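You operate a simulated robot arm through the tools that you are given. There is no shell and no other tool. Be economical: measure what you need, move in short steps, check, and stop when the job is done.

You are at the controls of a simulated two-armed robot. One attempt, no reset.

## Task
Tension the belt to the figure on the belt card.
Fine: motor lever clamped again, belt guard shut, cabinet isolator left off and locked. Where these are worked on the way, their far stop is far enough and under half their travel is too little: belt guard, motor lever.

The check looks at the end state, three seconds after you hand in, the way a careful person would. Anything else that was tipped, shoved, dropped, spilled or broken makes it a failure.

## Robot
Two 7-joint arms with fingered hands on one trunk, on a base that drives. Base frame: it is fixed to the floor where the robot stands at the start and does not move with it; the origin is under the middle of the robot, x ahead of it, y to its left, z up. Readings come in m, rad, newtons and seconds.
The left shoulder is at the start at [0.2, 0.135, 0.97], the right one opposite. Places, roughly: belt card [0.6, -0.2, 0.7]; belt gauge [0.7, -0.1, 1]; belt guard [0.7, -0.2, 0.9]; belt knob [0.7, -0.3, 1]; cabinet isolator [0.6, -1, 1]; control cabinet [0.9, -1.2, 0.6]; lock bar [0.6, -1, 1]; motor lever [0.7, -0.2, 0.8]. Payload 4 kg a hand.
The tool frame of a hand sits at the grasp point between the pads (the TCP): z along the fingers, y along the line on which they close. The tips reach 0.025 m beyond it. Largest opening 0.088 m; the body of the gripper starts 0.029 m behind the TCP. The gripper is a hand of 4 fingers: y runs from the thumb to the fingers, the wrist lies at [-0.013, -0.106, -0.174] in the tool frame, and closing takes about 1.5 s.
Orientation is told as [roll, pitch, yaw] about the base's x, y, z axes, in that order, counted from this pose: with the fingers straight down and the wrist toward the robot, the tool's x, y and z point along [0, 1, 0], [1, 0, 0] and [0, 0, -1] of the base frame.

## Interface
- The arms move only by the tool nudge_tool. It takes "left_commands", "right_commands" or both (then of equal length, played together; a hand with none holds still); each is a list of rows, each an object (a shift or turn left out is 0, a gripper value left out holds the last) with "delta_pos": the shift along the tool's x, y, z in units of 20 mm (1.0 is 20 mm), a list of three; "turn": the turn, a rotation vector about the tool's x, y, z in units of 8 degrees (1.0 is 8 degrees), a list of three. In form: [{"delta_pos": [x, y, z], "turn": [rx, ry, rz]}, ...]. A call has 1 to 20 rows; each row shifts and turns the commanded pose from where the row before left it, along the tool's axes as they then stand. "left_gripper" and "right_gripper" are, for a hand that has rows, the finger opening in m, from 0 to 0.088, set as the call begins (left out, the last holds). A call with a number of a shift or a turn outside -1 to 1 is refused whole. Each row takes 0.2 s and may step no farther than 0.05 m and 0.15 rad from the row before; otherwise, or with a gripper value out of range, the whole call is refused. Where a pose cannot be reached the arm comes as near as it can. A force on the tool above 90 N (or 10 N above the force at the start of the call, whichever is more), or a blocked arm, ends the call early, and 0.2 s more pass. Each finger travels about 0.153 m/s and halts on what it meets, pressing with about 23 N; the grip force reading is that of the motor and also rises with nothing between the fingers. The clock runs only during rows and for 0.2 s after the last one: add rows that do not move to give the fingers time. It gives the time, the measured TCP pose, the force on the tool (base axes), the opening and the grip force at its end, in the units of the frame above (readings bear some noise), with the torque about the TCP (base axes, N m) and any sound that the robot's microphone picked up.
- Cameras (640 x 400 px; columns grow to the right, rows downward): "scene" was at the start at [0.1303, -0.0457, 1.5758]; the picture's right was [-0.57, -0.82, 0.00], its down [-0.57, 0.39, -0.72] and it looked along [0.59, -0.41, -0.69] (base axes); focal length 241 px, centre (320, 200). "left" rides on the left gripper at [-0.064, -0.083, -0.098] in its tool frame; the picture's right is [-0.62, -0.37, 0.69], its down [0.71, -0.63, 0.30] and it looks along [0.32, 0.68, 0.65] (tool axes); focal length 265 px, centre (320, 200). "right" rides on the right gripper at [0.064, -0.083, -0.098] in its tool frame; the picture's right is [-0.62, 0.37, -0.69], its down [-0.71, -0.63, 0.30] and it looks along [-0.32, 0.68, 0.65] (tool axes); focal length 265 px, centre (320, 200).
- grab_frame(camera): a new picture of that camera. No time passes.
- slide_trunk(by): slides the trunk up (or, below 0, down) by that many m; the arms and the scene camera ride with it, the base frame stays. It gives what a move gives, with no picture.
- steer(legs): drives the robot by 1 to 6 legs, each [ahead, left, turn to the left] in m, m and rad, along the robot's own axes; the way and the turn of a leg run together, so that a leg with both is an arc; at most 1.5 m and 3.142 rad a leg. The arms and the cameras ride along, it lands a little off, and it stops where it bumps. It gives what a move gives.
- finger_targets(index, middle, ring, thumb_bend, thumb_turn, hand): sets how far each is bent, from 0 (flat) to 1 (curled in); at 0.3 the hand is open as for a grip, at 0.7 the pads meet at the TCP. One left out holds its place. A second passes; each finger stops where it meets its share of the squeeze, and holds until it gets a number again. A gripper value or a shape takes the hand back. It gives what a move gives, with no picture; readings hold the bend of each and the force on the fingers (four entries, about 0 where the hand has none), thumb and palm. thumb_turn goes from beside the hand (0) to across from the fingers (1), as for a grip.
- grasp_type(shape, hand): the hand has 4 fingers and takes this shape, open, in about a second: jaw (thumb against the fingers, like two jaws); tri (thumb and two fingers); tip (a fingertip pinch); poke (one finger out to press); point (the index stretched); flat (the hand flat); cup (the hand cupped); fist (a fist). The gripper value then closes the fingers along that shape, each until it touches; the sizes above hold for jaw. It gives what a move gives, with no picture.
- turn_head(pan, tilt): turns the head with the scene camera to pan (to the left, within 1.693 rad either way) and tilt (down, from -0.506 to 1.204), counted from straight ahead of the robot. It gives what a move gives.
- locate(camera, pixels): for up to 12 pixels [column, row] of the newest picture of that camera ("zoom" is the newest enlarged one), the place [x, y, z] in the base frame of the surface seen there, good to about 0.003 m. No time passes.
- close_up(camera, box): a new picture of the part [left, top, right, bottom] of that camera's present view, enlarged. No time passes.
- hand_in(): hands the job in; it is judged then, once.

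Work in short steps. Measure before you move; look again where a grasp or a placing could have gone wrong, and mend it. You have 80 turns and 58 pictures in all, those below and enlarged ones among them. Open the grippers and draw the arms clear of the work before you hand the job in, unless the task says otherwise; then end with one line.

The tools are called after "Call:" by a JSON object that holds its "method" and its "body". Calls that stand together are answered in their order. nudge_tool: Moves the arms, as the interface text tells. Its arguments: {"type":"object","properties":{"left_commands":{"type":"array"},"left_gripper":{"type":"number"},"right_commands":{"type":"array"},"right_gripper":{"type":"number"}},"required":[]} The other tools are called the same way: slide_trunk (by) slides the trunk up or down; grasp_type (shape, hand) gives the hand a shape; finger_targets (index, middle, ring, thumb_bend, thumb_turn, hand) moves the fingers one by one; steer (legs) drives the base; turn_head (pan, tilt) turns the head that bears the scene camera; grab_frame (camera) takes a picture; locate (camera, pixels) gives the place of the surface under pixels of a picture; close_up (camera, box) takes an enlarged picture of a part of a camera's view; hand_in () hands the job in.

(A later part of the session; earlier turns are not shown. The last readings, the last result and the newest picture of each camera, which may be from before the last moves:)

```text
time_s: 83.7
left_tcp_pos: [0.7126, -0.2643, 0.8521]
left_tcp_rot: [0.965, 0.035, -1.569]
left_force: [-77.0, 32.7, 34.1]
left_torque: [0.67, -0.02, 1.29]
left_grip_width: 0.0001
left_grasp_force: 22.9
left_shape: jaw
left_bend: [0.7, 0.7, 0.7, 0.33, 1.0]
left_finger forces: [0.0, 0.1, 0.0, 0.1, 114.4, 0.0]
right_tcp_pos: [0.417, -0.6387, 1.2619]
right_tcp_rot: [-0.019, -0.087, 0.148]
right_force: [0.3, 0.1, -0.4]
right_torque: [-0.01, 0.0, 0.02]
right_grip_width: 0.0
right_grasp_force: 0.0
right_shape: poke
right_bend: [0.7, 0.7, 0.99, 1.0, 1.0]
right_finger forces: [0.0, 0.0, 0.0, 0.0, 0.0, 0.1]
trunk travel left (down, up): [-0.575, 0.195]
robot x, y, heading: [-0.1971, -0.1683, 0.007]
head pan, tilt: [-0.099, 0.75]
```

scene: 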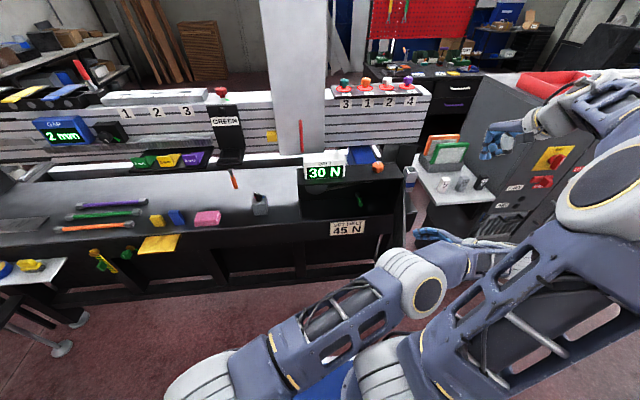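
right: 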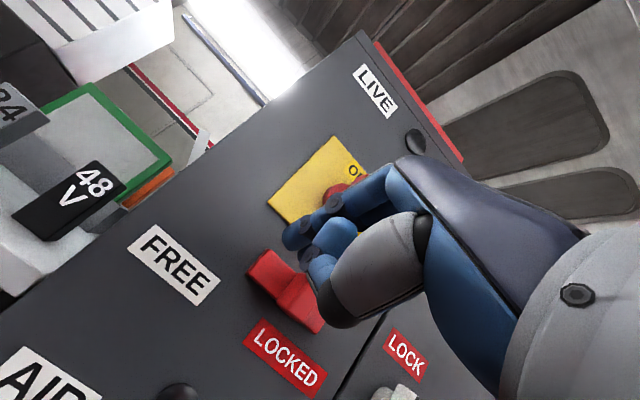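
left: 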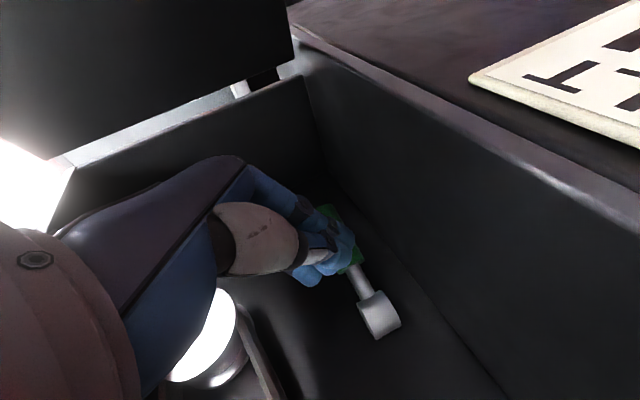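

Lever at ≈63°, hard stop: released. I back the left hand out and aside, and set the right hand to jaw.

Call:
{"method": "nudge_tool", "body": {"left_commands": [{"delta_pos": [0, -0.3, -0.3]}, {"delta_pos": [0, -0.5, -0.8]}, {"delta_pos": [0, 0, -0.9]}, {"delta_pos": [0, 0, -0.9]}, {"delta_pos": [0, 0, -0.9]}, {"delta_pos": [0, 0, -0.9]}, {"delta_pos": [0, 0, -0.9]}, {"delta_pos": [0, 0, -0.9]}, {"delta_pos": [0, 0, -0.9]}, {"delta_pos": [0, -1, 0]}, {"delta_pos": [0, -1, 0]}, {"delta_pos": [0, -1, 0]}, {"delta_pos": [0, -1, 0]}, {"delta_pos": [0, -1, 0]}, {"delta_pos": [0, -1, 0]}]}}

Call:
{"method": "grasp_type", "body": {"hand": "right", "shape": "jaw"}}

Call:
{"method": "close_up", "body": {"camera": "scene", "box": [280, 135, 440, 255]}}

```text
time_s: 86.9
left_tcp_pos: [0.5959, -0.136, 0.9401]
left_tcp_rot: [0.967, 0.035, -1.572]
left_force: [0.1, 0.3, 0.5]
left_torque: [0.0, 0.0, 0.02]
left_grip_width: 0.0002
left_grasp_force: 23.2
left_shape: jaw
left_bend: [0.7, 0.7, 0.7, 0.38, 1.0]
left_finger forces: [0.1, 0.0, 0.0, 0.0, 0.0, 0.0]
right_tcp_pos: [0.4194, -0.6398, 1.2609]
right_tcp_rot: [-0.017, -0.085, 0.148]
right_force: [0.3, 0.0, -0.2]
right_torque: [0.02, 0.0, 0.02]
right_grip_width: 0.0001
right_grasp_force: 0.0
right_shape: poke
right_bend: [0.7, 0.7, 0.99, 1.0, 1.0]
right_finger forces: [0.0, 0.0, 0.0, 0.0, 0.1, 0.1]
trunk travel left (down, up): [-0.575, 0.195]
robot x, y, heading: [-0.1964, -0.1716, 0.011]
head pan, tilt: [-0.099, 0.75]
```

```text
time_s: 87.8
left_tcp_pos: [0.596, -0.1369, 0.9402]
left_tcp_rot: [0.969, 0.033, -1.571]
left_force: [0.3, 0.5, 0.0]
left_torque: [0.02, 0.0, 0.01]
left_grip_width: 0.0
left_grasp_force: 23.0
left_shape: jaw
left_bend: [0.7, 0.7, 0.7, 0.38, 1.0]
left_finger forces: [0.0, 0.0, 0.0, 0.0, 0.0, 0.0]
right_tcp_pos: [0.4199, -0.6402, 1.2599]
right_tcp_rot: [-0.017, -0.086, 0.147]
right_force: [-0.4, 0.6, 0.5]
right_torque: [-0.02, 0.0, 0.01]
right_grip_width: 0.088
right_grasp_force: 0.1
right_shape: jaw
right_bend: [0.3, 0.3, 0.3, 0.3, 0.98]
right_finger forces: [0.0, 0.0, 0.0, 0.0, 0.1, 0.0]
trunk travel left (down, up): [-0.575, 0.195]
robot x, y, heading: [-0.1976, -0.1674, 0.007]
head pan, tilt: [-0.099, 0.75]
```

```text
3.33 times, centred on (360, 195) of scene
```

zoom: 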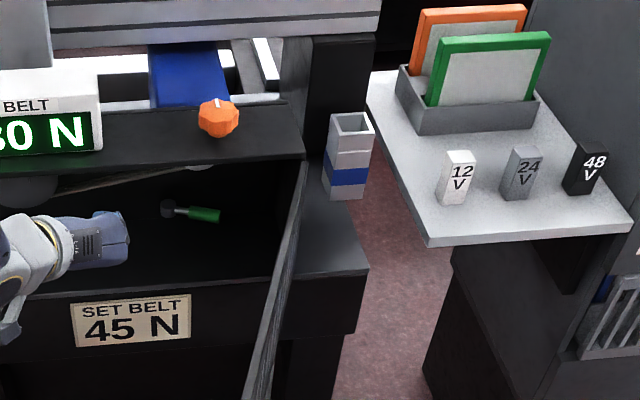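

Lever visibly swung over (200,212). I measure the knob outline.

Call:
{"method": "locate", "body": {"camera": "zoom", "pixels": [[218, 103], [200, 113], [238, 112], [218, 125], [218, 115], [205, 128], [232, 128], [190, 135], [215, 142], [250, 125]]}}

```text
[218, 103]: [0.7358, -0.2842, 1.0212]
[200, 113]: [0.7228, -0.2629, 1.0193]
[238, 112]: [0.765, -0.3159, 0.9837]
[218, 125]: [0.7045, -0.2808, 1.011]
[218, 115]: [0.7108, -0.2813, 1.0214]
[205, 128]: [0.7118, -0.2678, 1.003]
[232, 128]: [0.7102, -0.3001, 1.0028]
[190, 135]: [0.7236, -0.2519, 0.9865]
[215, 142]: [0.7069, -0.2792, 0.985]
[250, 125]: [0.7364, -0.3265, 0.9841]
```

Knob centre ≈ (0.72,−0.284), top 1.021, base 0.986. I level the right hand and carry it over the knob at height.

Call:
{"method": "nudge_tool", "body": {"right_commands": [{"turn": [0.6, 0, 0.5]}, {"turn": [0, 0, 0.56]}, {"delta_pos": [0.99, 0.83, 0]}, {"delta_pos": [0.99, 0.83, 0]}, {"delta_pos": [0.99, 0.83, 0]}, {"delta_pos": [0.99, 0.83, 0]}, {"delta_pos": [0.99, 0.83, 0]}, {"delta_pos": [0.99, 0.83, 0]}, {"delta_pos": [0.99, 0.83, 0]}, {"delta_pos": [0.99, 0.83, 0]}, {"delta_pos": [0.99, 0.83, 0]}, {"delta_pos": [0.99, 0.83, 0]}, {"delta_pos": [0.99, 0.83, 0]}, {"delta_pos": [0.99, 0.83, 0]}, {"delta_pos": [0.99, 0.83, 0.2]}, {"delta_pos": [0.99, 0.83, 0.5]}, {"delta_pos": [0.99, 0.83, 0.8]}, {"delta_pos": [0.99, 0.83, 0.8]}, {"delta_pos": [0.99, 0.83, 0.8]}, {"delta_pos": [0.99, 0.83, 0.8]}]}}

```text
time_s: 92.0
left_tcp_pos: [0.5949, -0.1372, 0.9403]
left_tcp_rot: [0.97, 0.035, -1.572]
left_force: [0.0, 0.1, 0.1]
left_torque: [0.04, 0.0, 0.0]
left_grip_width: 0.0002
left_grasp_force: 22.9
left_shape: jaw
left_bend: [0.7, 0.7, 0.7, 0.38, 1.0]
left_finger forces: [0.0, 0.0, 0.0, 0.0, 0.0, 0.1]
right_tcp_pos: [0.4344, -0.3433, 1.1779]
right_tcp_rot: [-0.015, -0.023, -0.002]
right_force: [0.8, 0.5, 0.0]
right_torque: [0.02, 0.0, 0.05]
right_grip_width: 0.0877
right_grasp_force: 0.1
right_shape: jaw
right_bend: [0.3, 0.3, 0.3, 0.3, 0.98]
right_finger forces: [0.1, 0.1, 0.1, 0.0, 0.0, 0.1]
right hand out of reach, approached as far as the arm can: row 4, 5, 6, 7, 8, 9, 10, 11, 12, 13, 14, 15, 16, 17, 18, 19, 20
trunk travel left (down, up): [-0.575, 0.195]
robot x, y, heading: [-0.198, -0.1696, 0.01]
head pan, tilt: [-0.099, 0.75]
```

It slid sideways but not ahead; I now go straight ahead.

Call:
{"method": "nudge_tool", "body": {"right_commands": [{"delta_pos": [0, 1, 0]}, {"delta_pos": [0, 1, 0]}, {"delta_pos": [0, 1, 0]}, {"delta_pos": [0, 1, 0]}, {"delta_pos": [0, 1, 0]}, {"delta_pos": [0, 1, 0]}, {"delta_pos": [0, 1, 0]}, {"delta_pos": [0, 1, 0]}, {"delta_pos": [0, 1, 0]}, {"delta_pos": [0, 1, 0]}]}}

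```text
time_s: 94.2
left_tcp_pos: [0.5963, -0.1347, 0.9397]
left_tcp_rot: [0.969, 0.033, -1.57]
left_force: [0.6, -1.0, -0.3]
left_torque: [0.01, -0.02, -0.03]
left_grip_width: 0.0
left_grasp_force: 22.8
left_shape: jaw
left_bend: [0.7, 0.7, 0.7, 0.38, 1.0]
left_finger forces: [0.0, 0.1, 0.0, 0.0, 0.0, 0.0]
right_tcp_pos: [0.6334, -0.3306, 1.1787]
right_tcp_rot: [-0.013, -0.005, 0.0]
right_force: [-0.5, -0.1, -0.1]
right_torque: [0.04, -0.02, 0.0]
right_grip_width: 0.0878
right_grasp_force: 0.0
right_shape: jaw
right_bend: [0.3, 0.3, 0.3, 0.3, 0.98]
right_finger forces: [0.0, 0.1, 0.0, 0.0, 0.0, 0.0]
right hand out of reach, approached as far as the arm can: row 1, 2
trunk travel left (down, up): [-0.575, 0.195]
robot x, y, heading: [-0.1994, -0.1704, 0.011]
head pan, tilt: [-0.099, 0.75]
```

Reached x 0.63. I align over the knob and descend to z≈1.04.

Call:
{"method": "nudge_tool", "body": {"right_commands": [{"delta_pos": [0.47, 0.87, 0.5]}, {"delta_pos": [0.47, 0.87, 0.5]}, {"delta_pos": [0.47, 0.87, 0.5]}, {"delta_pos": [0.47, 0.87, 0.5]}, {"delta_pos": [0.47, 0.87, 0.5]}, {"delta_pos": [0, 0, 0.9]}, {"delta_pos": [0, 0, 0.9]}, {"delta_pos": [0, 0, 0.9]}, {"delta_pos": [0, 0, 0.9]}, {"delta_pos": [0, 0, 0.9]}]}}

Call:
{"method": "grab_frame", "body": {"camera": "right"}}

```text
time_s: 96.4
left_tcp_pos: [0.5956, -0.1355, 0.9416]
left_tcp_rot: [0.968, 0.033, -1.571]
left_force: [0.0, -0.3, 0.3]
left_torque: [0.02, 0.02, 0.02]
left_grip_width: 0.0
left_grasp_force: 23.1
left_shape: jaw
left_bend: [0.7, 0.7, 0.7, 0.38, 1.0]
left_finger forces: [0.0, 0.0, 0.1, 0.0, 0.1, 0.0]
right_tcp_pos: [0.7213, -0.2839, 1.0375]
right_tcp_rot: [-0.013, -0.006, -0.002]
right_force: [0.3, 0.3, 0.2]
right_torque: [0.02, 0.0, -0.01]
right_grip_width: 0.0878
right_grasp_force: 0.0
right_shape: jaw
right_bend: [0.3, 0.3, 0.3, 0.3, 0.98]
right_finger forces: [0.0, 0.0, 0.0, 0.0, 0.0, 0.0]
trunk travel left (down, up): [-0.575, 0.195]
robot x, y, heading: [-0.2016, -0.1693, 0.006]
head pan, tilt: [-0.099, 0.75]
```

```text
12 pictures are left
```

right: 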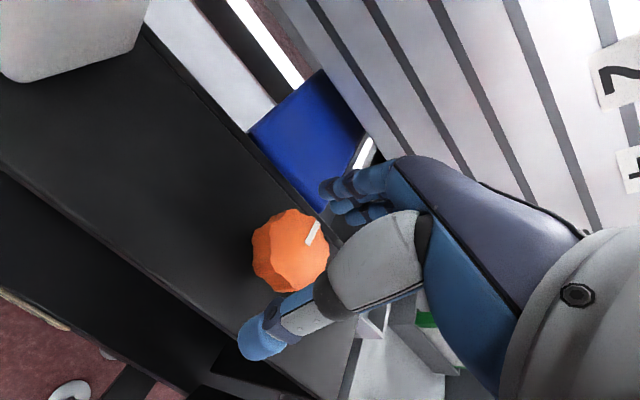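

Knob (290,250) sits between thumb and fingers. I descend 2 cm, grip and turn clockwise 40°.

Call:
{"method": "nudge_tool", "body": {"right_commands": [{"delta_pos": [0, 0, 0.55]}, {"delta_pos": [0, 0, 0.5]}]}}

Call:
{"method": "nudge_tool", "body": {"right_commands": [{}, {}, {}, {}, {}, {}, {}, {"turn": [0, 0, 1]}, {"turn": [0, 0, 1]}, {"turn": [0, 0, 1]}, {"turn": [0, 0, 1]}, {"turn": [0, 0, 1]}], "right_gripper": 0}}

Call:
{"method": "grab_frame", "body": {"camera": "scene"}}

```text
time_s: 97.0
left_tcp_pos: [0.5953, -0.1356, 0.9412]
left_tcp_rot: [0.97, 0.036, -1.57]
left_force: [0.1, -0.6, -0.5]
left_torque: [0.02, 0.02, -0.02]
left_grip_width: 0.0001
left_grasp_force: 22.8
left_shape: jaw
left_bend: [0.7, 0.7, 0.7, 0.38, 1.0]
left_finger forces: [0.0, 0.0, 0.1, 0.0, 0.0, 0.0]
right_tcp_pos: [0.7234, -0.2851, 1.0163]
right_tcp_rot: [-0.017, -0.003, -0.003]
right_force: [0.7, 1.0, 0.8]
right_torque: [0.01, 0.03, 0.01]
right_grip_width: 0.088
right_grasp_force: 0.1
right_shape: jaw
right_bend: [0.3, 0.3, 0.3, 0.3, 0.98]
right_finger forces: [0.0, 0.0, 0.0, 0.0, 0.0, 0.0]
trunk travel left (down, up): [-0.575, 0.195]
robot x, y, heading: [-0.1975, -0.1702, 0.006]
head pan, tilt: [-0.099, 0.75]
```

```text
time_s: 99.6
left_tcp_pos: [0.5951, -0.135, 0.939]
left_tcp_rot: [0.968, 0.033, -1.571]
left_force: [0.0, -0.6, -0.5]
left_torque: [-0.05, 0.02, 0.03]
left_grip_width: 0.0
left_grasp_force: 23.0
left_shape: jaw
left_bend: [0.7, 0.7, 0.7, 0.38, 1.0]
left_finger forces: [0.0, 0.0, 0.0, 0.0, 0.0, 0.1]
right_tcp_pos: [0.7215, -0.2844, 1.017]
right_tcp_rot: [-0.013, -0.006, -0.349]
right_force: [-3.2, 4.0, -8.1]
right_torque: [0.05, 0.01, 0.08]
right_grip_width: 0.0401
right_grasp_force: 22.7
right_shape: jaw
right_bend: [0.74, 0.45, 0.48, 0.72, 1.0]
right_finger forces: [11.7, 6.1, 0.0, 0.0, 22.0, 0.0]
right hand out of reach, approached as far as the arm can: row 10, 11, 12
trunk travel left (down, up): [-0.575, 0.195]
robot x, y, heading: [-0.1966, -0.1657, 0.007]
head pan, tilt: [-0.099, 0.75]
```

```text
11 pictures are left
```

scene: 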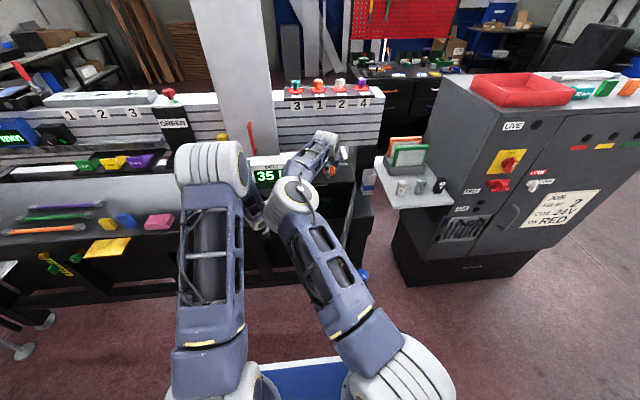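

Clockwise 20° raised it to about 35. I zoom to read it exactly.

Call:
{"method": "close_up", "body": {"camera": "scene", "box": [245, 155, 295, 195]}}

```text
10.00 times, centred on (270, 175) of scene
```

zoom: 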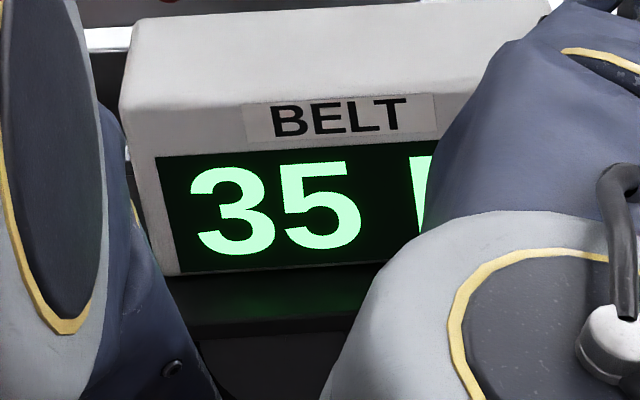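

Reads 35 N: about 0.25 N per degree. I open, turn the hand back 43°, and regrip.

Call:
{"method": "nudge_tool", "body": {"right_commands": [{}, {}, {}, {"turn": [0, 0, -0.9]}, {"turn": [0, 0, -0.9]}, {"turn": [0, 0, -0.9]}, {"turn": [0, 0, -0.9]}, {"turn": [0, 0, -0.9]}, {"turn": [0, 0, -0.9]}], "right_gripper": 0.088}}

Call:
{"method": "nudge_tool", "body": {"right_commands": [{}, {}, {}, {}, {}, {}, {}], "right_gripper": 0}}

```text
time_s: 101.6
left_tcp_pos: [0.5946, -0.1352, 0.9399]
left_tcp_rot: [0.97, 0.034, -1.57]
left_force: [0.0, 0.7, 0.1]
left_torque: [0.04, 0.0, 0.02]
left_grip_width: 0.0
left_grasp_force: 23.3
left_shape: jaw
left_bend: [0.7, 0.7, 0.7, 0.38, 1.0]
left_finger forces: [0.0, 0.1, 0.1, 0.0, 0.0, 0.0]
right_tcp_pos: [0.7213, -0.286, 1.0182]
right_tcp_rot: [-0.015, 0.0, 0.404]
right_force: [-0.1, -0.3, -0.1]
right_torque: [-0.01, -0.01, 0.02]
right_grip_width: 0.0876
right_grasp_force: 0.1
right_shape: jaw
right_bend: [0.3, 0.3, 0.3, 0.3, 0.98]
right_finger forces: [0.0, 0.0, 0.0, 0.0, 0.1, 0.0]
trunk travel left (down, up): [-0.575, 0.195]
robot x, y, heading: [-0.1971, -0.1699, 0.008]
head pan, tilt: [-0.099, 0.75]
```

```text
time_s: 103.2
left_tcp_pos: [0.5952, -0.1356, 0.9401]
left_tcp_rot: [0.967, 0.032, -1.572]
left_force: [0.2, -0.7, 0.3]
left_torque: [0.01, 0.01, 0.04]
left_grip_width: 0.0001
left_grasp_force: 23.1
left_shape: jaw
left_bend: [0.7, 0.7, 0.7, 0.38, 1.0]
left_finger forces: [0.1, 0.0, 0.0, 0.0, 0.0, 0.0]
right_tcp_pos: [0.722, -0.2859, 1.0165]
right_tcp_rot: [-0.015, 0.0, 0.402]
right_force: [-3.3, -0.2, -0.9]
right_torque: [0.03, 0.06, -0.04]
right_grip_width: 0.0409
right_grasp_force: 22.3
right_shape: jaw
right_bend: [0.74, 0.45, 0.48, 0.72, 1.0]
right_finger forces: [11.3, 6.7, 0.0, 0.0, 21.0, 0.1]
trunk travel left (down, up): [-0.575, 0.195]
robot x, y, heading: [-0.1929, -0.1658, 0.007]
head pan, tilt: [-0.099, 0.75]
```

Gripped at yaw +0.40. I turn 0.63 rad clockwise (to −0.23) and read the gauge.

Call:
{"method": "nudge_tool", "body": {"right_commands": [{"turn": [0, 0, 0.75]}, {"turn": [0, 0, 0.75]}, {"turn": [0, 0, 0.75]}, {"turn": [0, 0, 0.75]}, {"turn": [0, 0, 0.75]}, {"turn": [0, 0, 0.75]}, {}]}}

Call:
{"method": "close_up", "body": {"camera": "scene", "box": [245, 155, 295, 195]}}

```text
time_s: 104.8
left_tcp_pos: [0.5947, -0.1358, 0.9406]
left_tcp_rot: [0.967, 0.034, -1.57]
left_force: [0.0, 0.7, -0.3]
left_torque: [0.02, -0.03, -0.02]
left_grip_width: 0.0
left_grasp_force: 22.6
left_shape: jaw
left_bend: [0.7, 0.7, 0.7, 0.38, 1.0]
left_finger forces: [0.1, 0.0, 0.1, 0.1, 0.1, 0.0]
right_tcp_pos: [0.722, -0.2847, 1.0176]
right_tcp_rot: [-0.013, -0.007, -0.224]
right_force: [-5.8, 3.7, -2.2]
right_torque: [0.14, 0.14, 0.1]
right_grip_width: 0.0406
right_grasp_force: 22.8
right_shape: jaw
right_bend: [0.74, 0.45, 0.48, 0.72, 1.0]
right_finger forces: [11.3, 6.5, 0.0, 0.1, 23.9, 0.0]
trunk travel left (down, up): [-0.575, 0.195]
robot x, y, heading: [-0.1962, -0.1706, 0.008]
head pan, tilt: [-0.099, 0.75]
```

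```text
10.00 times, centred on (270, 175) of scene
```

zoom: 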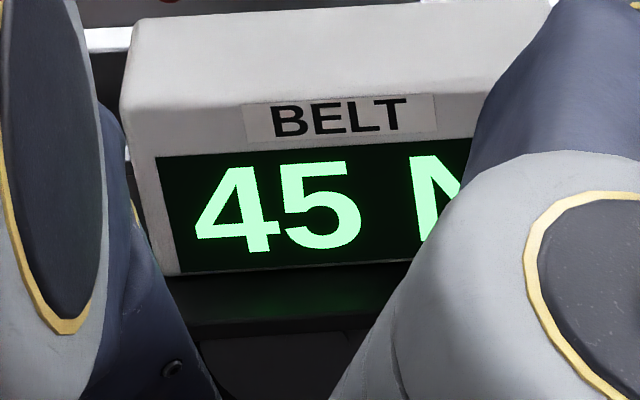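

The gauge reads 45 N, matching the card. I release the knob and lift the right hand; the left fingers are set straight with the thumb tucked, to hook behind the lever.

Call:
{"method": "nudge_tool", "body": {"right_commands": [{}, {}, {}, {}, {"delta_pos": [0, 0, -0.8]}, {"delta_pos": [0, 0, -1]}, {"delta_pos": [0, 0, -1]}, {"delta_pos": [0, 0, -1]}, {"delta_pos": [0, 0, -1]}, {"delta_pos": [0, 0, -1]}, {"delta_pos": [0, 0, -1]}], "right_gripper": 0.088}}

Call:
{"method": "finger_targets", "body": {"hand": "left", "index": 0.3, "middle": 0.3, "ring": 0.3, "thumb_bend": 1, "thumb_turn": 1}}

Call:
{"method": "nudge_tool", "body": {"left_commands": [{"delta_pos": [0, 0.9, 0]}, {"delta_pos": [0, 0.9, 0]}, {"delta_pos": [0, 0.9, 0]}, {"delta_pos": [0, 0.9, 0]}, {"delta_pos": [0, 0.9, 0]}, {"delta_pos": [0, 0.9, 0]}, {"delta_pos": [0, 0.9, 0]}]}}

Call:
{"method": "grab_frame", "body": {"camera": "left"}}

```text
time_s: 107.2
left_tcp_pos: [0.5956, -0.1366, 0.9399]
left_tcp_rot: [0.968, 0.034, -1.571]
left_force: [0.2, 0.6, 0.6]
left_torque: [-0.01, 0.0, 0.0]
left_grip_width: 0.0002
left_grasp_force: 22.8
left_shape: jaw
left_bend: [0.7, 0.7, 0.7, 0.38, 1.0]
left_finger forces: [0.0, 0.0, 0.1, 0.0, 0.1, 0.1]
right_tcp_pos: [0.7205, -0.2814, 1.1554]
right_tcp_rot: [-0.013, -0.007, -0.225]
right_force: [-0.5, 0.4, -0.1]
right_torque: [-0.02, 0.04, -0.02]
right_grip_width: 0.0878
right_grasp_force: 0.1
right_shape: jaw
right_bend: [0.3, 0.3, 0.3, 0.3, 0.98]
right_finger forces: [0.1, 0.1, 0.0, 0.1, 0.0, 0.0]
trunk travel left (down, up): [-0.575, 0.195]
robot x, y, heading: [-0.1964, -0.1666, 0.01]
head pan, tilt: [-0.099, 0.75]
```

```text
time_s: 108.2
left_tcp_pos: [0.595, -0.1356, 0.9406]
left_tcp_rot: [0.967, 0.033, -1.571]
left_force: [0.1, 0.7, 0.6]
left_torque: [-0.03, -0.03, 0.03]
left_grip_width: 0.0199
left_grasp_force: 0.1
left_shape: fingers
left_bend: [0.29, 0.3, 0.3, 0.98, 1.0]
left_finger forces: [0.1, 0.0, 0.0, 0.0, 0.0, 0.0]
right_tcp_pos: [0.7223, -0.2817, 1.1551]
right_tcp_rot: [-0.012, -0.008, -0.222]
right_force: [-0.1, 0.8, -0.4]
right_torque: [-0.03, -0.02, 0.0]
right_grip_width: 0.0875
right_grasp_force: 0.0
right_shape: jaw
right_bend: [0.3, 0.3, 0.3, 0.3, 0.98]
right_finger forces: [0.1, 0.1, 0.0, 0.0, 0.1, 0.1]
trunk travel left (down, up): [-0.575, 0.195]
robot x, y, heading: [-0.2004, -0.171, 0.006]
head pan, tilt: [-0.099, 0.75]
```

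```text
time_s: 110.0
left_tcp_pos: [0.6139, -0.211, 0.9397]
left_tcp_rot: [0.982, 0.041, -1.491]
left_force: [0.5, -0.6, -0.3]
left_torque: [0.0, -0.02, -0.02]
left_grip_width: 0.0201
left_grasp_force: 0.1
left_shape: fingers
left_bend: [0.29, 0.3, 0.3, 0.98, 1.0]
left_finger forces: [0.0, 0.0, 0.1, 0.1, 0.0, 0.1]
right_tcp_pos: [0.7211, -0.2937, 1.1529]
right_tcp_rot: [-0.018, -0.004, -0.243]
right_force: [0.5, -0.4, -0.5]
right_torque: [-0.01, 0.0, 0.0]
right_grip_width: 0.0872
right_grasp_force: 0.0
right_shape: jaw
right_bend: [0.3, 0.3, 0.3, 0.3, 0.98]
right_finger forces: [0.1, 0.1, 0.0, 0.0, 0.1, 0.1]
trunk travel left (down, up): [-0.575, 0.195]
robot x, y, heading: [-0.1956, -0.1705, 0.012]
head pan, tilt: [-0.099, 0.75]
stopped in row 7 (left hand): the arm was blocked; the commanded pose is now the measured one
```

```text
8 pictures are left
```

left: 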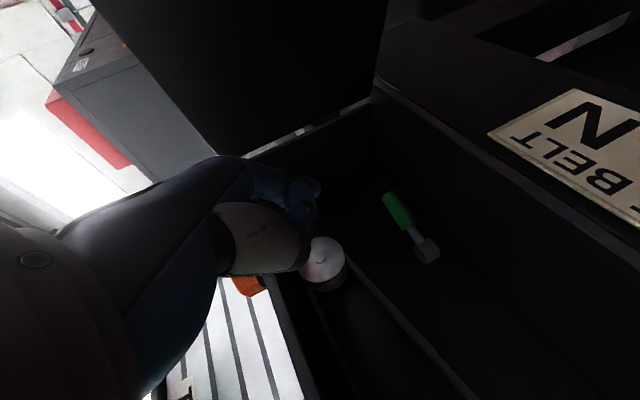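

The left arm touched the right forearm and stopped (no force now). I clear the right arm to the right and up first.

Call:
{"method": "nudge_tool", "body": {"right_commands": [{"delta_pos": [-0.95, -0.13, -0.6]}, {"delta_pos": [-0.95, -0.13, -0.6]}, {"delta_pos": [-0.95, -0.13, -0.6]}, {"delta_pos": [-0.95, -0.13, -0.6]}, {"delta_pos": [-0.95, -0.13, -0.5]}, {"delta_pos": [-0.95, -0.13, -0.5]}, {"delta_pos": [-0.95, -0.13, -0.5]}, {"delta_pos": [-0.95, -0.13, -0.5]}, {"delta_pos": [-0.95, -0.13, -0.3]}, {"delta_pos": [-0.95, -0.13, -0.3]}, {"delta_pos": [-0.95, -0.13, -0.3]}, {"delta_pos": [-0.95, -0.13, -0.3]}, {"delta_pos": [-0.95, -0.13, -0.3]}, {"delta_pos": [-0.95, -0.13, -0.3]}]}}

Call:
{"method": "nudge_tool", "body": {"left_commands": [{"delta_pos": [-0.05, 0.75, -0.1], "turn": [-0.1, 0, 0.06]}, {"delta_pos": [-0.05, 0.75, -0.1], "turn": [-0.1, 0, 0.06]}, {"delta_pos": [-0.05, 0.75, -0.1], "turn": [-0.1, 0, 0.06]}, {"delta_pos": [-0.05, 0.4, -0.1]}]}}

```text
time_s: 113.0
left_tcp_pos: [0.6123, -0.213, 0.9399]
left_tcp_rot: [0.983, 0.04, -1.491]
left_force: [-0.3, 0.3, 0.1]
left_torque: [0.03, -0.02, 0.02]
left_grip_width: 0.02
left_grasp_force: 0.1
left_shape: fingers
left_bend: [0.29, 0.3, 0.3, 0.98, 1.0]
left_finger forces: [0.0, 0.0, 0.0, 0.0, 0.1, 0.0]
right_tcp_pos: [0.6241, -0.5415, 1.2836]
right_tcp_rot: [-0.018, -0.004, -0.24]
right_force: [0.3, 0.3, 0.1]
right_torque: [-0.03, -0.03, 0.01]
right_grip_width: 0.0874
right_grasp_force: 0.0
right_shape: jaw
right_bend: [0.3, 0.3, 0.3, 0.3, 0.98]
right_finger forces: [0.1, 0.0, 0.0, 0.1, 0.0, 0.1]
trunk travel left (down, up): [-0.575, 0.195]
robot x, y, heading: [-0.1946, -0.1687, 0.003]
head pan, tilt: [-0.099, 0.75]
```

```text
time_s: 114.0
left_tcp_pos: [0.6064, -0.2662, 0.9398]
left_tcp_rot: [0.981, 0.038, -1.541]
left_force: [-0.5, -0.6, 0.2]
left_torque: [-0.02, -0.02, 0.02]
left_grip_width: 0.0199
left_grasp_force: 0.0
left_shape: fingers
left_bend: [0.29, 0.3, 0.3, 0.98, 1.0]
left_finger forces: [0.0, 0.0, 0.0, 0.0, 0.1, 0.1]
right_tcp_pos: [0.6237, -0.5428, 1.2824]
right_tcp_rot: [-0.016, -0.003, -0.244]
right_force: [0.1, -0.2, 0.2]
right_torque: [0.0, -0.01, -0.02]
right_grip_width: 0.0877
right_grasp_force: 0.0
right_shape: jaw
right_bend: [0.3, 0.3, 0.3, 0.3, 0.98]
right_finger forces: [0.0, 0.1, 0.0, 0.1, 0.0, 0.0]
trunk travel left (down, up): [-0.575, 0.195]
robot x, y, heading: [-0.1962, -0.1698, 0.013]
head pan, tilt: [-0.099, 0.75]
```

Clear now. I slide in past the lever's end, with the fingers on its −y side.

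Call:
{"method": "nudge_tool", "body": {"left_commands": [{"delta_pos": [0, 0.05, 0.92]}, {"delta_pos": [0, 0.05, 0.92]}, {"delta_pos": [0, 0.05, 0.92]}, {"delta_pos": [0, 0.05, 0.92]}, {"delta_pos": [0, 0.05, 0.92]}, {"delta_pos": [0, 0.05, 0.92]}, {"delta_pos": [0, 0.05, 0.92]}, {"delta_pos": [0, 0.05, 0.92]}]}}

Call:
{"method": "grab_frame", "body": {"camera": "left"}}

```text
time_s: 115.8
left_tcp_pos: [0.7291, -0.2671, 0.8567]
left_tcp_rot: [0.98, 0.039, -1.543]
left_force: [0.1, 0.8, 0.9]
left_torque: [0.0, -0.02, -0.02]
left_grip_width: 0.02
left_grasp_force: 0.3
left_shape: fingers
left_bend: [0.29, 0.3, 0.3, 0.98, 1.0]
left_finger forces: [0.0, 0.0, 0.0, 0.0, 0.0, 0.1]
right_tcp_pos: [0.6234, -0.5417, 1.2841]
right_tcp_rot: [-0.018, -0.004, -0.241]
right_force: [-1.0, -0.3, -0.3]
right_torque: [0.0, 0.0, 0.0]
right_grip_width: 0.0875
right_grasp_force: 0.1
right_shape: jaw
right_bend: [0.3, 0.3, 0.3, 0.3, 0.98]
right_finger forces: [0.0, 0.0, 0.1, 0.0, 0.1, 0.0]
trunk travel left (down, up): [-0.575, 0.195]
robot x, y, heading: [-0.1922, -0.1656, 0.009]
head pan, tilt: [-0.099, 0.75]
```

```text
7 pictures are left
```

left: 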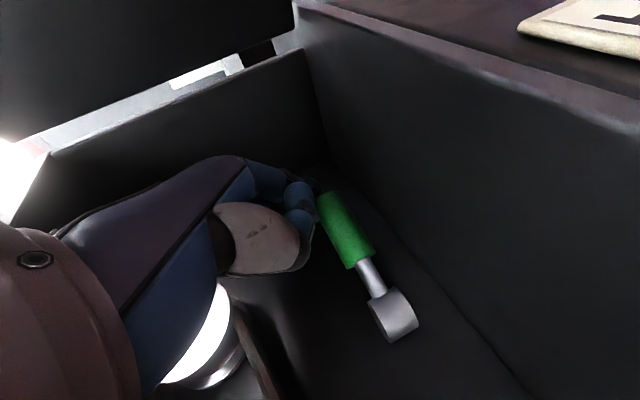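

Fingertips are just past the lever's end (318,190). I move +y, then swing along the arc back, watching force.

Call:
{"method": "nudge_tool", "body": {"left_commands": [{"delta_pos": [0, -0.5, 0]}, {"delta_pos": [0, -0.5, 0]}, {"delta_pos": [-0.1, -0.5, -0.15]}, {"delta_pos": [-0.2, -0.4, -0.3]}]}}

Call:
{"method": "grab_frame", "body": {"camera": "left"}}

```text
time_s: 116.8
left_tcp_pos: [0.7172, -0.2324, 0.8577]
left_tcp_rot: [0.979, 0.034, -1.546]
left_force: [-3.0, -8.1, 4.1]
left_torque: [-0.36, -0.02, -0.14]
left_grip_width: 0.024
left_grasp_force: 4.1
left_shape: fingers
left_bend: [0.24, 0.3, 0.3, 1.0, 1.0]
left_finger forces: [8.3, 0.0, 0.0, 0.0, 0.0, 0.0]
right_tcp_pos: [0.6232, -0.5432, 1.2829]
right_tcp_rot: [-0.019, -0.003, -0.245]
right_force: [0.1, -0.6, -0.1]
right_torque: [0.06, -0.03, -0.03]
right_grip_width: 0.0875
right_grasp_force: 0.1
right_shape: jaw
right_bend: [0.3, 0.3, 0.3, 0.3, 0.98]
right_finger forces: [0.0, 0.0, 0.0, 0.1, 0.1, 0.0]
trunk travel left (down, up): [-0.575, 0.195]
robot x, y, heading: [-0.1952, -0.1672, 0.004]
head pan, tilt: [-0.099, 0.75]
```

```text
6 pictures are left
```

left: 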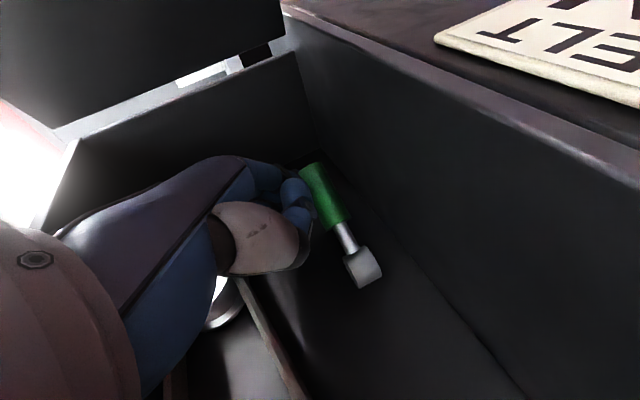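

The index alone touches; the fingers are a bit high. I check lever's angle by locating boss and end.

Call:
{"method": "locate", "body": {"camera": "left", "pixels": [[362, 268], [345, 240], [335, 215], [318, 180], [312, 168], [290, 190], [300, 215]]}}

```text
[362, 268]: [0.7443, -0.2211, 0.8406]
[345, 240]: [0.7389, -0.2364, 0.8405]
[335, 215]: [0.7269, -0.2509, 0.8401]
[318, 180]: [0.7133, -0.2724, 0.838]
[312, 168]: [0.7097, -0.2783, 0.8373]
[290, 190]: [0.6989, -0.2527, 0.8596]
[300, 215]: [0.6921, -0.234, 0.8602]
```

Lever came back from 63° to ~51°, so this works. I continue along the arc, slightly lower.

Call:
{"method": "nudge_tool", "body": {"left_commands": [{"delta_pos": [-0.3, 0, 0.15]}, {"delta_pos": [-0.13, -0.45, -0.1]}, {"delta_pos": [-0.13, -0.45, -0.1]}, {"delta_pos": [-0.13, -0.45, -0.1]}, {"delta_pos": [-0.13, -0.45, -0.1]}, {"delta_pos": [-0.1, -0.45, -0.1]}, {"delta_pos": [0, -0.45, -0.1]}]}}

Call:
{"method": "grab_frame", "body": {"camera": "left"}}

```text
time_s: 118.4
left_tcp_pos: [0.698, -0.1791, 0.8511]
left_tcp_rot: [0.981, 0.033, -1.545]
left_force: [12.5, -18.8, 12.7]
left_torque: [-0.76, -0.09, 0.55]
left_grip_width: 0.0251
left_grasp_force: 11.7
left_shape: fingers
left_bend: [0.22, 0.27, 0.3, 1.0, 1.0]
left_finger forces: [19.8, 3.6, 0.0, 0.0, 0.0, 0.0]
right_tcp_pos: [0.6243, -0.5426, 1.283]
right_tcp_rot: [-0.018, -0.004, -0.243]
right_force: [0.1, 0.3, 0.5]
right_torque: [-0.02, 0.02, -0.01]
right_grip_width: 0.0876
right_grasp_force: 0.0
right_shape: jaw
right_bend: [0.3, 0.3, 0.3, 0.3, 0.98]
right_finger forces: [0.1, 0.1, 0.1, 0.0, 0.0, 0.0]
trunk travel left (down, up): [-0.575, 0.195]
robot x, y, heading: [-0.1969, -0.1671, 0.013]
head pan, tilt: [-0.099, 0.75]
```

```text
5 pictures are left
```

left: 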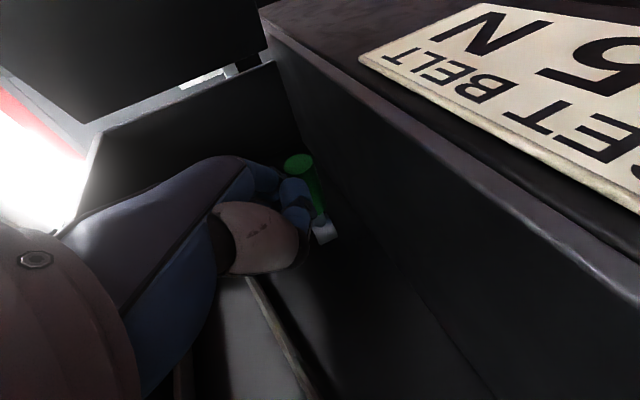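

The lever now points more toward the opening. I locate its end and boss.

Call:
{"method": "locate", "body": {"camera": "left", "pixels": [[298, 162], [292, 168], [310, 178], [318, 200], [325, 232], [312, 190]]}}

```text
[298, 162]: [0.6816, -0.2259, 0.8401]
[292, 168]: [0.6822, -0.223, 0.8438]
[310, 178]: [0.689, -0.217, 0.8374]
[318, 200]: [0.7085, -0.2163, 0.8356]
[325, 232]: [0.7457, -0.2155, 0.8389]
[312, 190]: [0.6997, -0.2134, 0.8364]
```

End is back at (0.682,−0.225), identical to the clamped start, with 19 N pressing: clamped. I withdraw the left hand straight out, then up and left.

Call:
{"method": "nudge_tool", "body": {"left_commands": [{"delta_pos": [0, 0.5, 0]}, {"delta_pos": [0, 0, -0.9]}, {"delta_pos": [0, 0, -0.9]}, {"delta_pos": [0, 0, -0.9]}, {"delta_pos": [0, 0, -0.9]}, {"delta_pos": [0, 0, -0.9]}, {"delta_pos": [0, 0, -0.9]}, {"delta_pos": [0, 0, -0.9]}, {"delta_pos": [0, 0, -0.9]}, {"delta_pos": [0.8, -0.9, -0.55]}, {"delta_pos": [0.8, -0.9, -0.55]}, {"delta_pos": [0.8, -0.9, -0.55]}, {"delta_pos": [0.8, -0.9, -0.55]}, {"delta_pos": [0.8, -0.9, -0.55]}, {"delta_pos": [0.8, -0.9, -0.55]}, {"delta_pos": [0.8, -0.9, -0.55]}, {"delta_pos": [0.8, -0.9, -0.55]}, {"delta_pos": [0.8, -0.9, -0.55]}, {"delta_pos": [0.8, -0.9, -0.55]}, {"delta_pos": [0.8, -0.9, -0.55]}]}}

Call:
{"method": "grasp_type", "body": {"hand": "right", "shape": "fist"}}

Call:
{"method": "grab_frame", "body": {"camera": "scene"}}

```text
time_s: 122.6
left_tcp_pos: [0.5691, -0.0026, 1.1525]
left_tcp_rot: [0.978, 0.036, -1.54]
left_force: [0.2, -0.7, 0.4]
left_torque: [-0.01, -0.01, 0.01]
left_grip_width: 0.0215
left_grasp_force: 0.0
left_shape: fingers
left_bend: [0.29, 0.3, 0.3, 0.99, 1.0]
left_finger forces: [0.0, 0.0, 0.0, 0.0, 0.0, 0.0]
right_tcp_pos: [0.6224, -0.5424, 1.283]
right_tcp_rot: [-0.018, -0.004, -0.241]
right_force: [0.8, 0.0, 0.6]
right_torque: [-0.03, -0.04, 0.0]
right_grip_width: 0.0877
right_grasp_force: 0.1
right_shape: jaw
right_bend: [0.3, 0.3, 0.3, 0.3, 0.98]
right_finger forces: [0.0, 0.0, 0.0, 0.0, 0.0, 0.1]
trunk travel left (down, up): [-0.575, 0.195]
robot x, y, heading: [-0.1951, -0.1668, 0.005]
head pan, tilt: [-0.099, 0.75]
```

```text
time_s: 123.5
left_tcp_pos: [0.5691, -0.0032, 1.1512]
left_tcp_rot: [0.977, 0.037, -1.544]
left_force: [-0.6, -0.1, -0.1]
left_torque: [-0.03, 0.05, 0.01]
left_grip_width: 0.0214
left_grasp_force: 0.0
left_shape: fingers
left_bend: [0.29, 0.3, 0.3, 0.99, 1.0]
left_finger forces: [0.0, 0.0, 0.1, 0.1, 0.1, 0.0]
right_tcp_pos: [0.6232, -0.5424, 1.2848]
right_tcp_rot: [-0.018, -0.003, -0.242]
right_force: [-0.8, -0.4, -0.3]
right_torque: [-0.01, -0.04, -0.02]
right_grip_width: 0.0
right_grasp_force: 0.0
right_shape: fist
right_bend: [1.0, 1.0, 1.0, 0.86, 0.85]
right_finger forces: [0.0, 0.1, 0.0, 0.1, 0.0, 0.1]
trunk travel left (down, up): [-0.575, 0.195]
robot x, y, heading: [-0.1971, -0.1648, 0.006]
head pan, tilt: [-0.099, 0.75]
```

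```text
4 pictures are left
```

scene: 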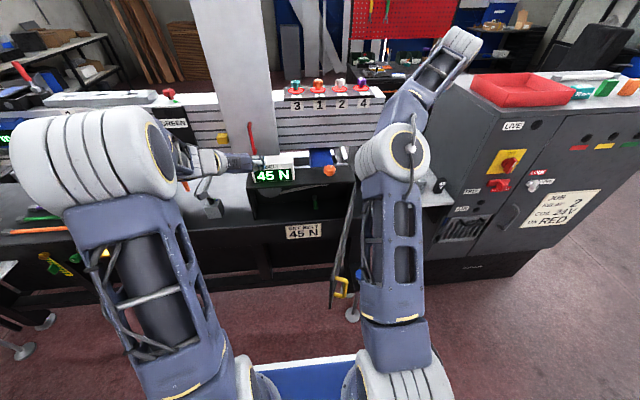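

Gauge still 45 N. I locate the door's free edge and handle (340,288).

Call:
{"method": "locate", "body": {"camera": "scene", "pixels": [[341, 280], [346, 292], [334, 270], [334, 300], [340, 250], [346, 220], [352, 190], [395, 140], [378, 170]]}}

```text
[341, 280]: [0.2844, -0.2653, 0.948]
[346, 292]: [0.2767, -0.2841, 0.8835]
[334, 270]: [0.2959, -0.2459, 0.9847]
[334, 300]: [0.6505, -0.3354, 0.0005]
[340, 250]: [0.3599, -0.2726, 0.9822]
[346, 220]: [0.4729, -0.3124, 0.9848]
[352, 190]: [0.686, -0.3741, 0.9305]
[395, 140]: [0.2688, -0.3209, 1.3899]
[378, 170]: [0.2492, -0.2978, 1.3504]
```

Door is ≈70° open, top z 0.985. I drive back 0.1 for room, set the right hand to closed jaw, and bring it down on the door's outer side.

Call:
{"method": "steer", "body": {"legs": [[-0.1, 0, 0]]}}

Call:
{"method": "grasp_type", "body": {"hand": "right", "shape": "jaw"}}

Call:
{"method": "nudge_tool", "body": {"right_commands": [{"delta_pos": [0.22, -0.41, 0.98]}, {"delta_pos": [0.22, -0.41, 0.98]}, {"delta_pos": [0.22, -0.41, 0.98]}, {"delta_pos": [0.22, -0.41, 0.98]}, {"delta_pos": [0.22, -0.41, 0.98]}, {"delta_pos": [0.22, -0.41, 0.98]}, {"delta_pos": [0.22, -0.41, 0.98]}, {"delta_pos": [0.22, -0.41, 0.98]}, {"delta_pos": [0.22, -0.41, 0.98]}, {"delta_pos": [0.22, -0.41, 0.98]}, {"delta_pos": [0.22, -0.41, 0.98]}, {"delta_pos": [0.22, -0.41, 0.98]}, {"delta_pos": [0.22, -0.41, 0.98]}, {"delta_pos": [0.22, -0.41, 0.98]}, {"delta_pos": [0.22, -0.41, 0.98]}, {"delta_pos": [0.22, -0.41, 0.98]}, {"delta_pos": [0.22, -0.41, 0.98]}, {"delta_pos": [0.22, -0.41, 0.98]}], "right_gripper": 0}}

```text
time_s: 124.7
left_tcp_pos: [0.4716, -0.0019, 1.1519]
left_tcp_rot: [0.979, 0.038, -1.539]
left_force: [0.6, 1.2, -0.8]
left_torque: [0.02, 0.01, 0.0]
left_grip_width: 0.0213
left_grasp_force: 0.0
left_shape: fingers
left_bend: [0.29, 0.3, 0.3, 0.99, 1.0]
left_finger forces: [0.0, 0.0, 0.0, 0.1, 0.0, 0.0]
right_tcp_pos: [0.5273, -0.5405, 1.283]
right_tcp_rot: [-0.017, -0.003, -0.239]
right_force: [-0.1, -0.6, 0.4]
right_torque: [0.03, 0.01, -0.02]
right_grip_width: 0.0
right_grasp_force: 0.1
right_shape: fist
right_bend: [1.0, 1.0, 1.0, 0.86, 0.85]
right_finger forces: [0.1, 0.0, 0.1, 0.0, 0.1, 0.0]
trunk travel left (down, up): [-0.575, 0.195]
robot x, y, heading: [-0.2969, -0.1668, 0.013]
head pan, tilt: [-0.099, 0.75]
```

```text
time_s: 125.5
left_tcp_pos: [0.4723, -0.0021, 1.1515]
left_tcp_rot: [0.98, 0.039, -1.539]
left_force: [-0.4, 0.9, 0.5]
left_torque: [0.02, -0.02, 0.02]
left_grip_width: 0.0213
left_grasp_force: 0.1
left_shape: fingers
left_bend: [0.29, 0.3, 0.3, 0.99, 1.0]
left_finger forces: [0.1, 0.0, 0.0, 0.0, 0.0, 0.0]
right_tcp_pos: [0.5277, -0.5416, 1.2833]
right_tcp_rot: [-0.018, -0.004, -0.24]
right_force: [0.2, 0.3, 0.6]
right_torque: [0.01, 0.04, 0.0]
right_grip_width: 0.0877
right_grasp_force: 0.3
right_shape: jaw
right_bend: [0.3, 0.3, 0.3, 0.3, 0.97]
right_finger forces: [0.0, 0.0, 0.1, 0.0, 0.1, 0.0]
trunk travel left (down, up): [-0.575, 0.195]
robot x, y, heading: [-0.2966, -0.1686, 0.005]
head pan, tilt: [-0.099, 0.75]
```

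```text
time_s: 129.3
left_tcp_pos: [0.4732, -0.0023, 1.1517]
left_tcp_rot: [0.979, 0.039, -1.54]
left_force: [0.7, 0.1, 0.4]
left_torque: [-0.01, 0.01, 0.0]
left_grip_width: 0.0214
left_grasp_force: 0.1
left_shape: fingers
left_bend: [0.29, 0.3, 0.3, 0.99, 1.0]
left_finger forces: [0.0, 0.0, 0.1, 0.0, 0.0, 0.0]
right_tcp_pos: [0.4019, -0.4337, 0.9279]
right_tcp_rot: [-0.017, -0.003, -0.241]
right_force: [0.0, -0.3, -0.1]
right_torque: [-0.02, 0.0, 0.03]
right_grip_width: 0.0
right_grasp_force: 23.5
right_shape: jaw
right_bend: [0.7, 0.7, 0.7, 0.38, 1.0]
right_finger forces: [0.1, 0.0, 0.0, 0.0, 0.0, 0.0]
trunk travel left (down, up): [-0.575, 0.195]
robot x, y, heading: [-0.2961, -0.1701, 0.005]
head pan, tilt: [-0.099, 0.75]
```

In place on the outer side. I push the door along its arc.

Call:
{"method": "nudge_tool", "body": {"right_commands": [{"delta_pos": [0.89, -0.29, 0]}, {"delta_pos": [0.89, -0.29, 0]}, {"delta_pos": [0.89, -0.29, 0]}, {"delta_pos": [0.89, -0.29, 0]}, {"delta_pos": [0.89, -0.29, 0]}, {"delta_pos": [0.89, -0.29, 0]}, {"delta_pos": [0.89, -0.29, 0]}, {"delta_pos": [0.96, 0.19, 0]}, {"delta_pos": [0.96, 0.19, 0]}, {"delta_pos": [0.96, 0.19, 0]}, {"delta_pos": [0.96, 0.19, 0]}, {"delta_pos": [0.96, 0.19, 0]}]}}

Call:
{"method": "nudge_tool", "body": {"right_commands": [{"delta_pos": [0.83, 0.49, 0]}, {"delta_pos": [0.83, 0.49, 0]}, {"delta_pos": [0.83, 0.49, 0]}, {"delta_pos": [0.83, 0.49, 0]}, {"delta_pos": [0.83, 0.49, 0]}]}}

```text
time_s: 131.9
left_tcp_pos: [0.4725, -0.0024, 1.1514]
left_tcp_rot: [0.979, 0.039, -1.539]
left_force: [0.0, -0.2, 0.1]
left_torque: [0.04, -0.01, -0.01]
left_grip_width: 0.0215
left_grasp_force: 0.1
left_shape: fingers
left_bend: [0.29, 0.3, 0.3, 0.99, 1.0]
left_finger forces: [0.0, 0.0, 0.0, 0.1, 0.0, 0.0]
right_tcp_pos: [0.4348, -0.2162, 0.9239]
right_tcp_rot: [-0.018, -0.003, -0.242]
right_force: [-0.1, -0.7, 0.5]
right_torque: [0.02, -0.01, -0.01]
right_grip_width: 0.0
right_grasp_force: 23.3
right_shape: jaw
right_bend: [0.7, 0.7, 0.7, 0.38, 1.0]
right_finger forces: [0.1, 0.0, 0.0, 0.0, 0.0, 0.0]
trunk travel left (down, up): [-0.575, 0.195]
robot x, y, heading: [-0.2946, -0.1736, 0.011]
head pan, tilt: [-0.099, 0.75]
```

```text
time_s: 133.2
left_tcp_pos: [0.4723, -0.002, 1.151]
left_tcp_rot: [0.979, 0.039, -1.539]
left_force: [-0.9, -0.3, 1.0]
left_torque: [-0.01, -0.03, -0.01]
left_grip_width: 0.0216
left_grasp_force: 0.0
left_shape: fingers
left_bend: [0.29, 0.3, 0.3, 0.99, 1.0]
left_finger forces: [0.1, 0.0, 0.1, 0.1, 0.0, 0.0]
right_tcp_pos: [0.5006, -0.1474, 0.9206]
right_tcp_rot: [-0.017, -0.005, -0.241]
right_force: [-0.8, -0.5, -0.3]
right_torque: [-0.02, -0.01, 0.02]
right_grip_width: 0.0
right_grasp_force: 23.1
right_shape: jaw
right_bend: [0.7, 0.7, 0.7, 0.38, 1.0]
right_finger forces: [0.0, 0.1, 0.1, 0.1, 0.0, 0.0]
trunk travel left (down, up): [-0.575, 0.195]
robot x, y, heading: [-0.2955, -0.164, 0.009]
head pan, tilt: [-0.099, 0.75]
```

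No resistance, light door. I continue to the closed position and press until contact.

Call:
{"method": "nudge_tool", "body": {"right_commands": [{"delta_pos": [0.61, 0.76, 0]}, {"delta_pos": [0.61, 0.76, 0]}, {"delta_pos": [0.61, 0.76, 0]}, {"delta_pos": [0.61, 0.76, 0]}, {"delta_pos": [0.61, 0.76, 0]}, {"delta_pos": [0.12, 0.48, 0]}, {"delta_pos": [0.12, 0.48, 0]}, {"delta_pos": [0.12, 0.48, 0]}, {"delta_pos": [0.12, 0.48, 0]}, {"delta_pos": [0.12, 0.48, 0]}]}}

Call:
{"method": "grab_frame", "body": {"camera": "scene"}}

```text
time_s: 135.3
left_tcp_pos: [0.4689, -0.0029, 1.1532]
left_tcp_rot: [0.98, 0.038, -1.54]
left_force: [0.5, -0.1, 0.5]
left_torque: [-0.01, 0.0, -0.01]
left_grip_width: 0.0213
left_grasp_force: 0.1
left_shape: fingers
left_bend: [0.29, 0.3, 0.3, 0.99, 1.0]
left_finger forces: [0.0, 0.1, 0.1, 0.1, 0.1, 0.0]
right_tcp_pos: [0.6259, -0.1043, 0.9183]
right_tcp_rot: [-0.028, 0.021, -0.244]
right_force: [-44.0, -2.6, 10.4]
right_torque: [0.18, -2.56, 0.05]
right_grip_width: 0.0001
right_grasp_force: 22.8
right_shape: jaw
right_bend: [0.7, 0.7, 0.7, 0.38, 1.0]
right_finger forces: [44.3, 0.0, 0.1, 0.0, 0.0, 0.1]
trunk travel left (down, up): [-0.575, 0.195]
robot x, y, heading: [-0.2936, -0.1684, 0.007]
head pan, tilt: [-0.099, 0.75]
stopped in row 10 (right hand): the force on the tool passed its limit at 116 N (the readings are from after the stop); the commanded pose is now the measured one
```

```text
3 pictures are left
```

scene: 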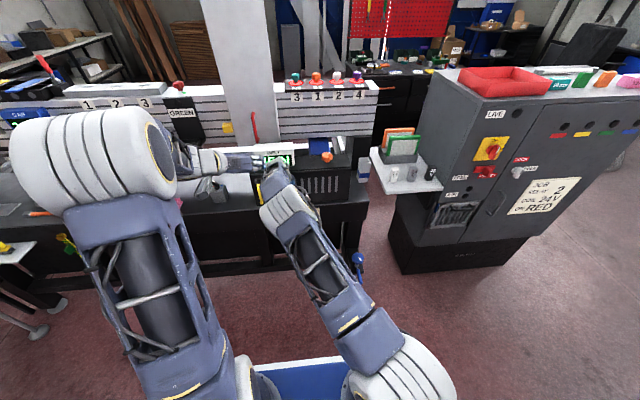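

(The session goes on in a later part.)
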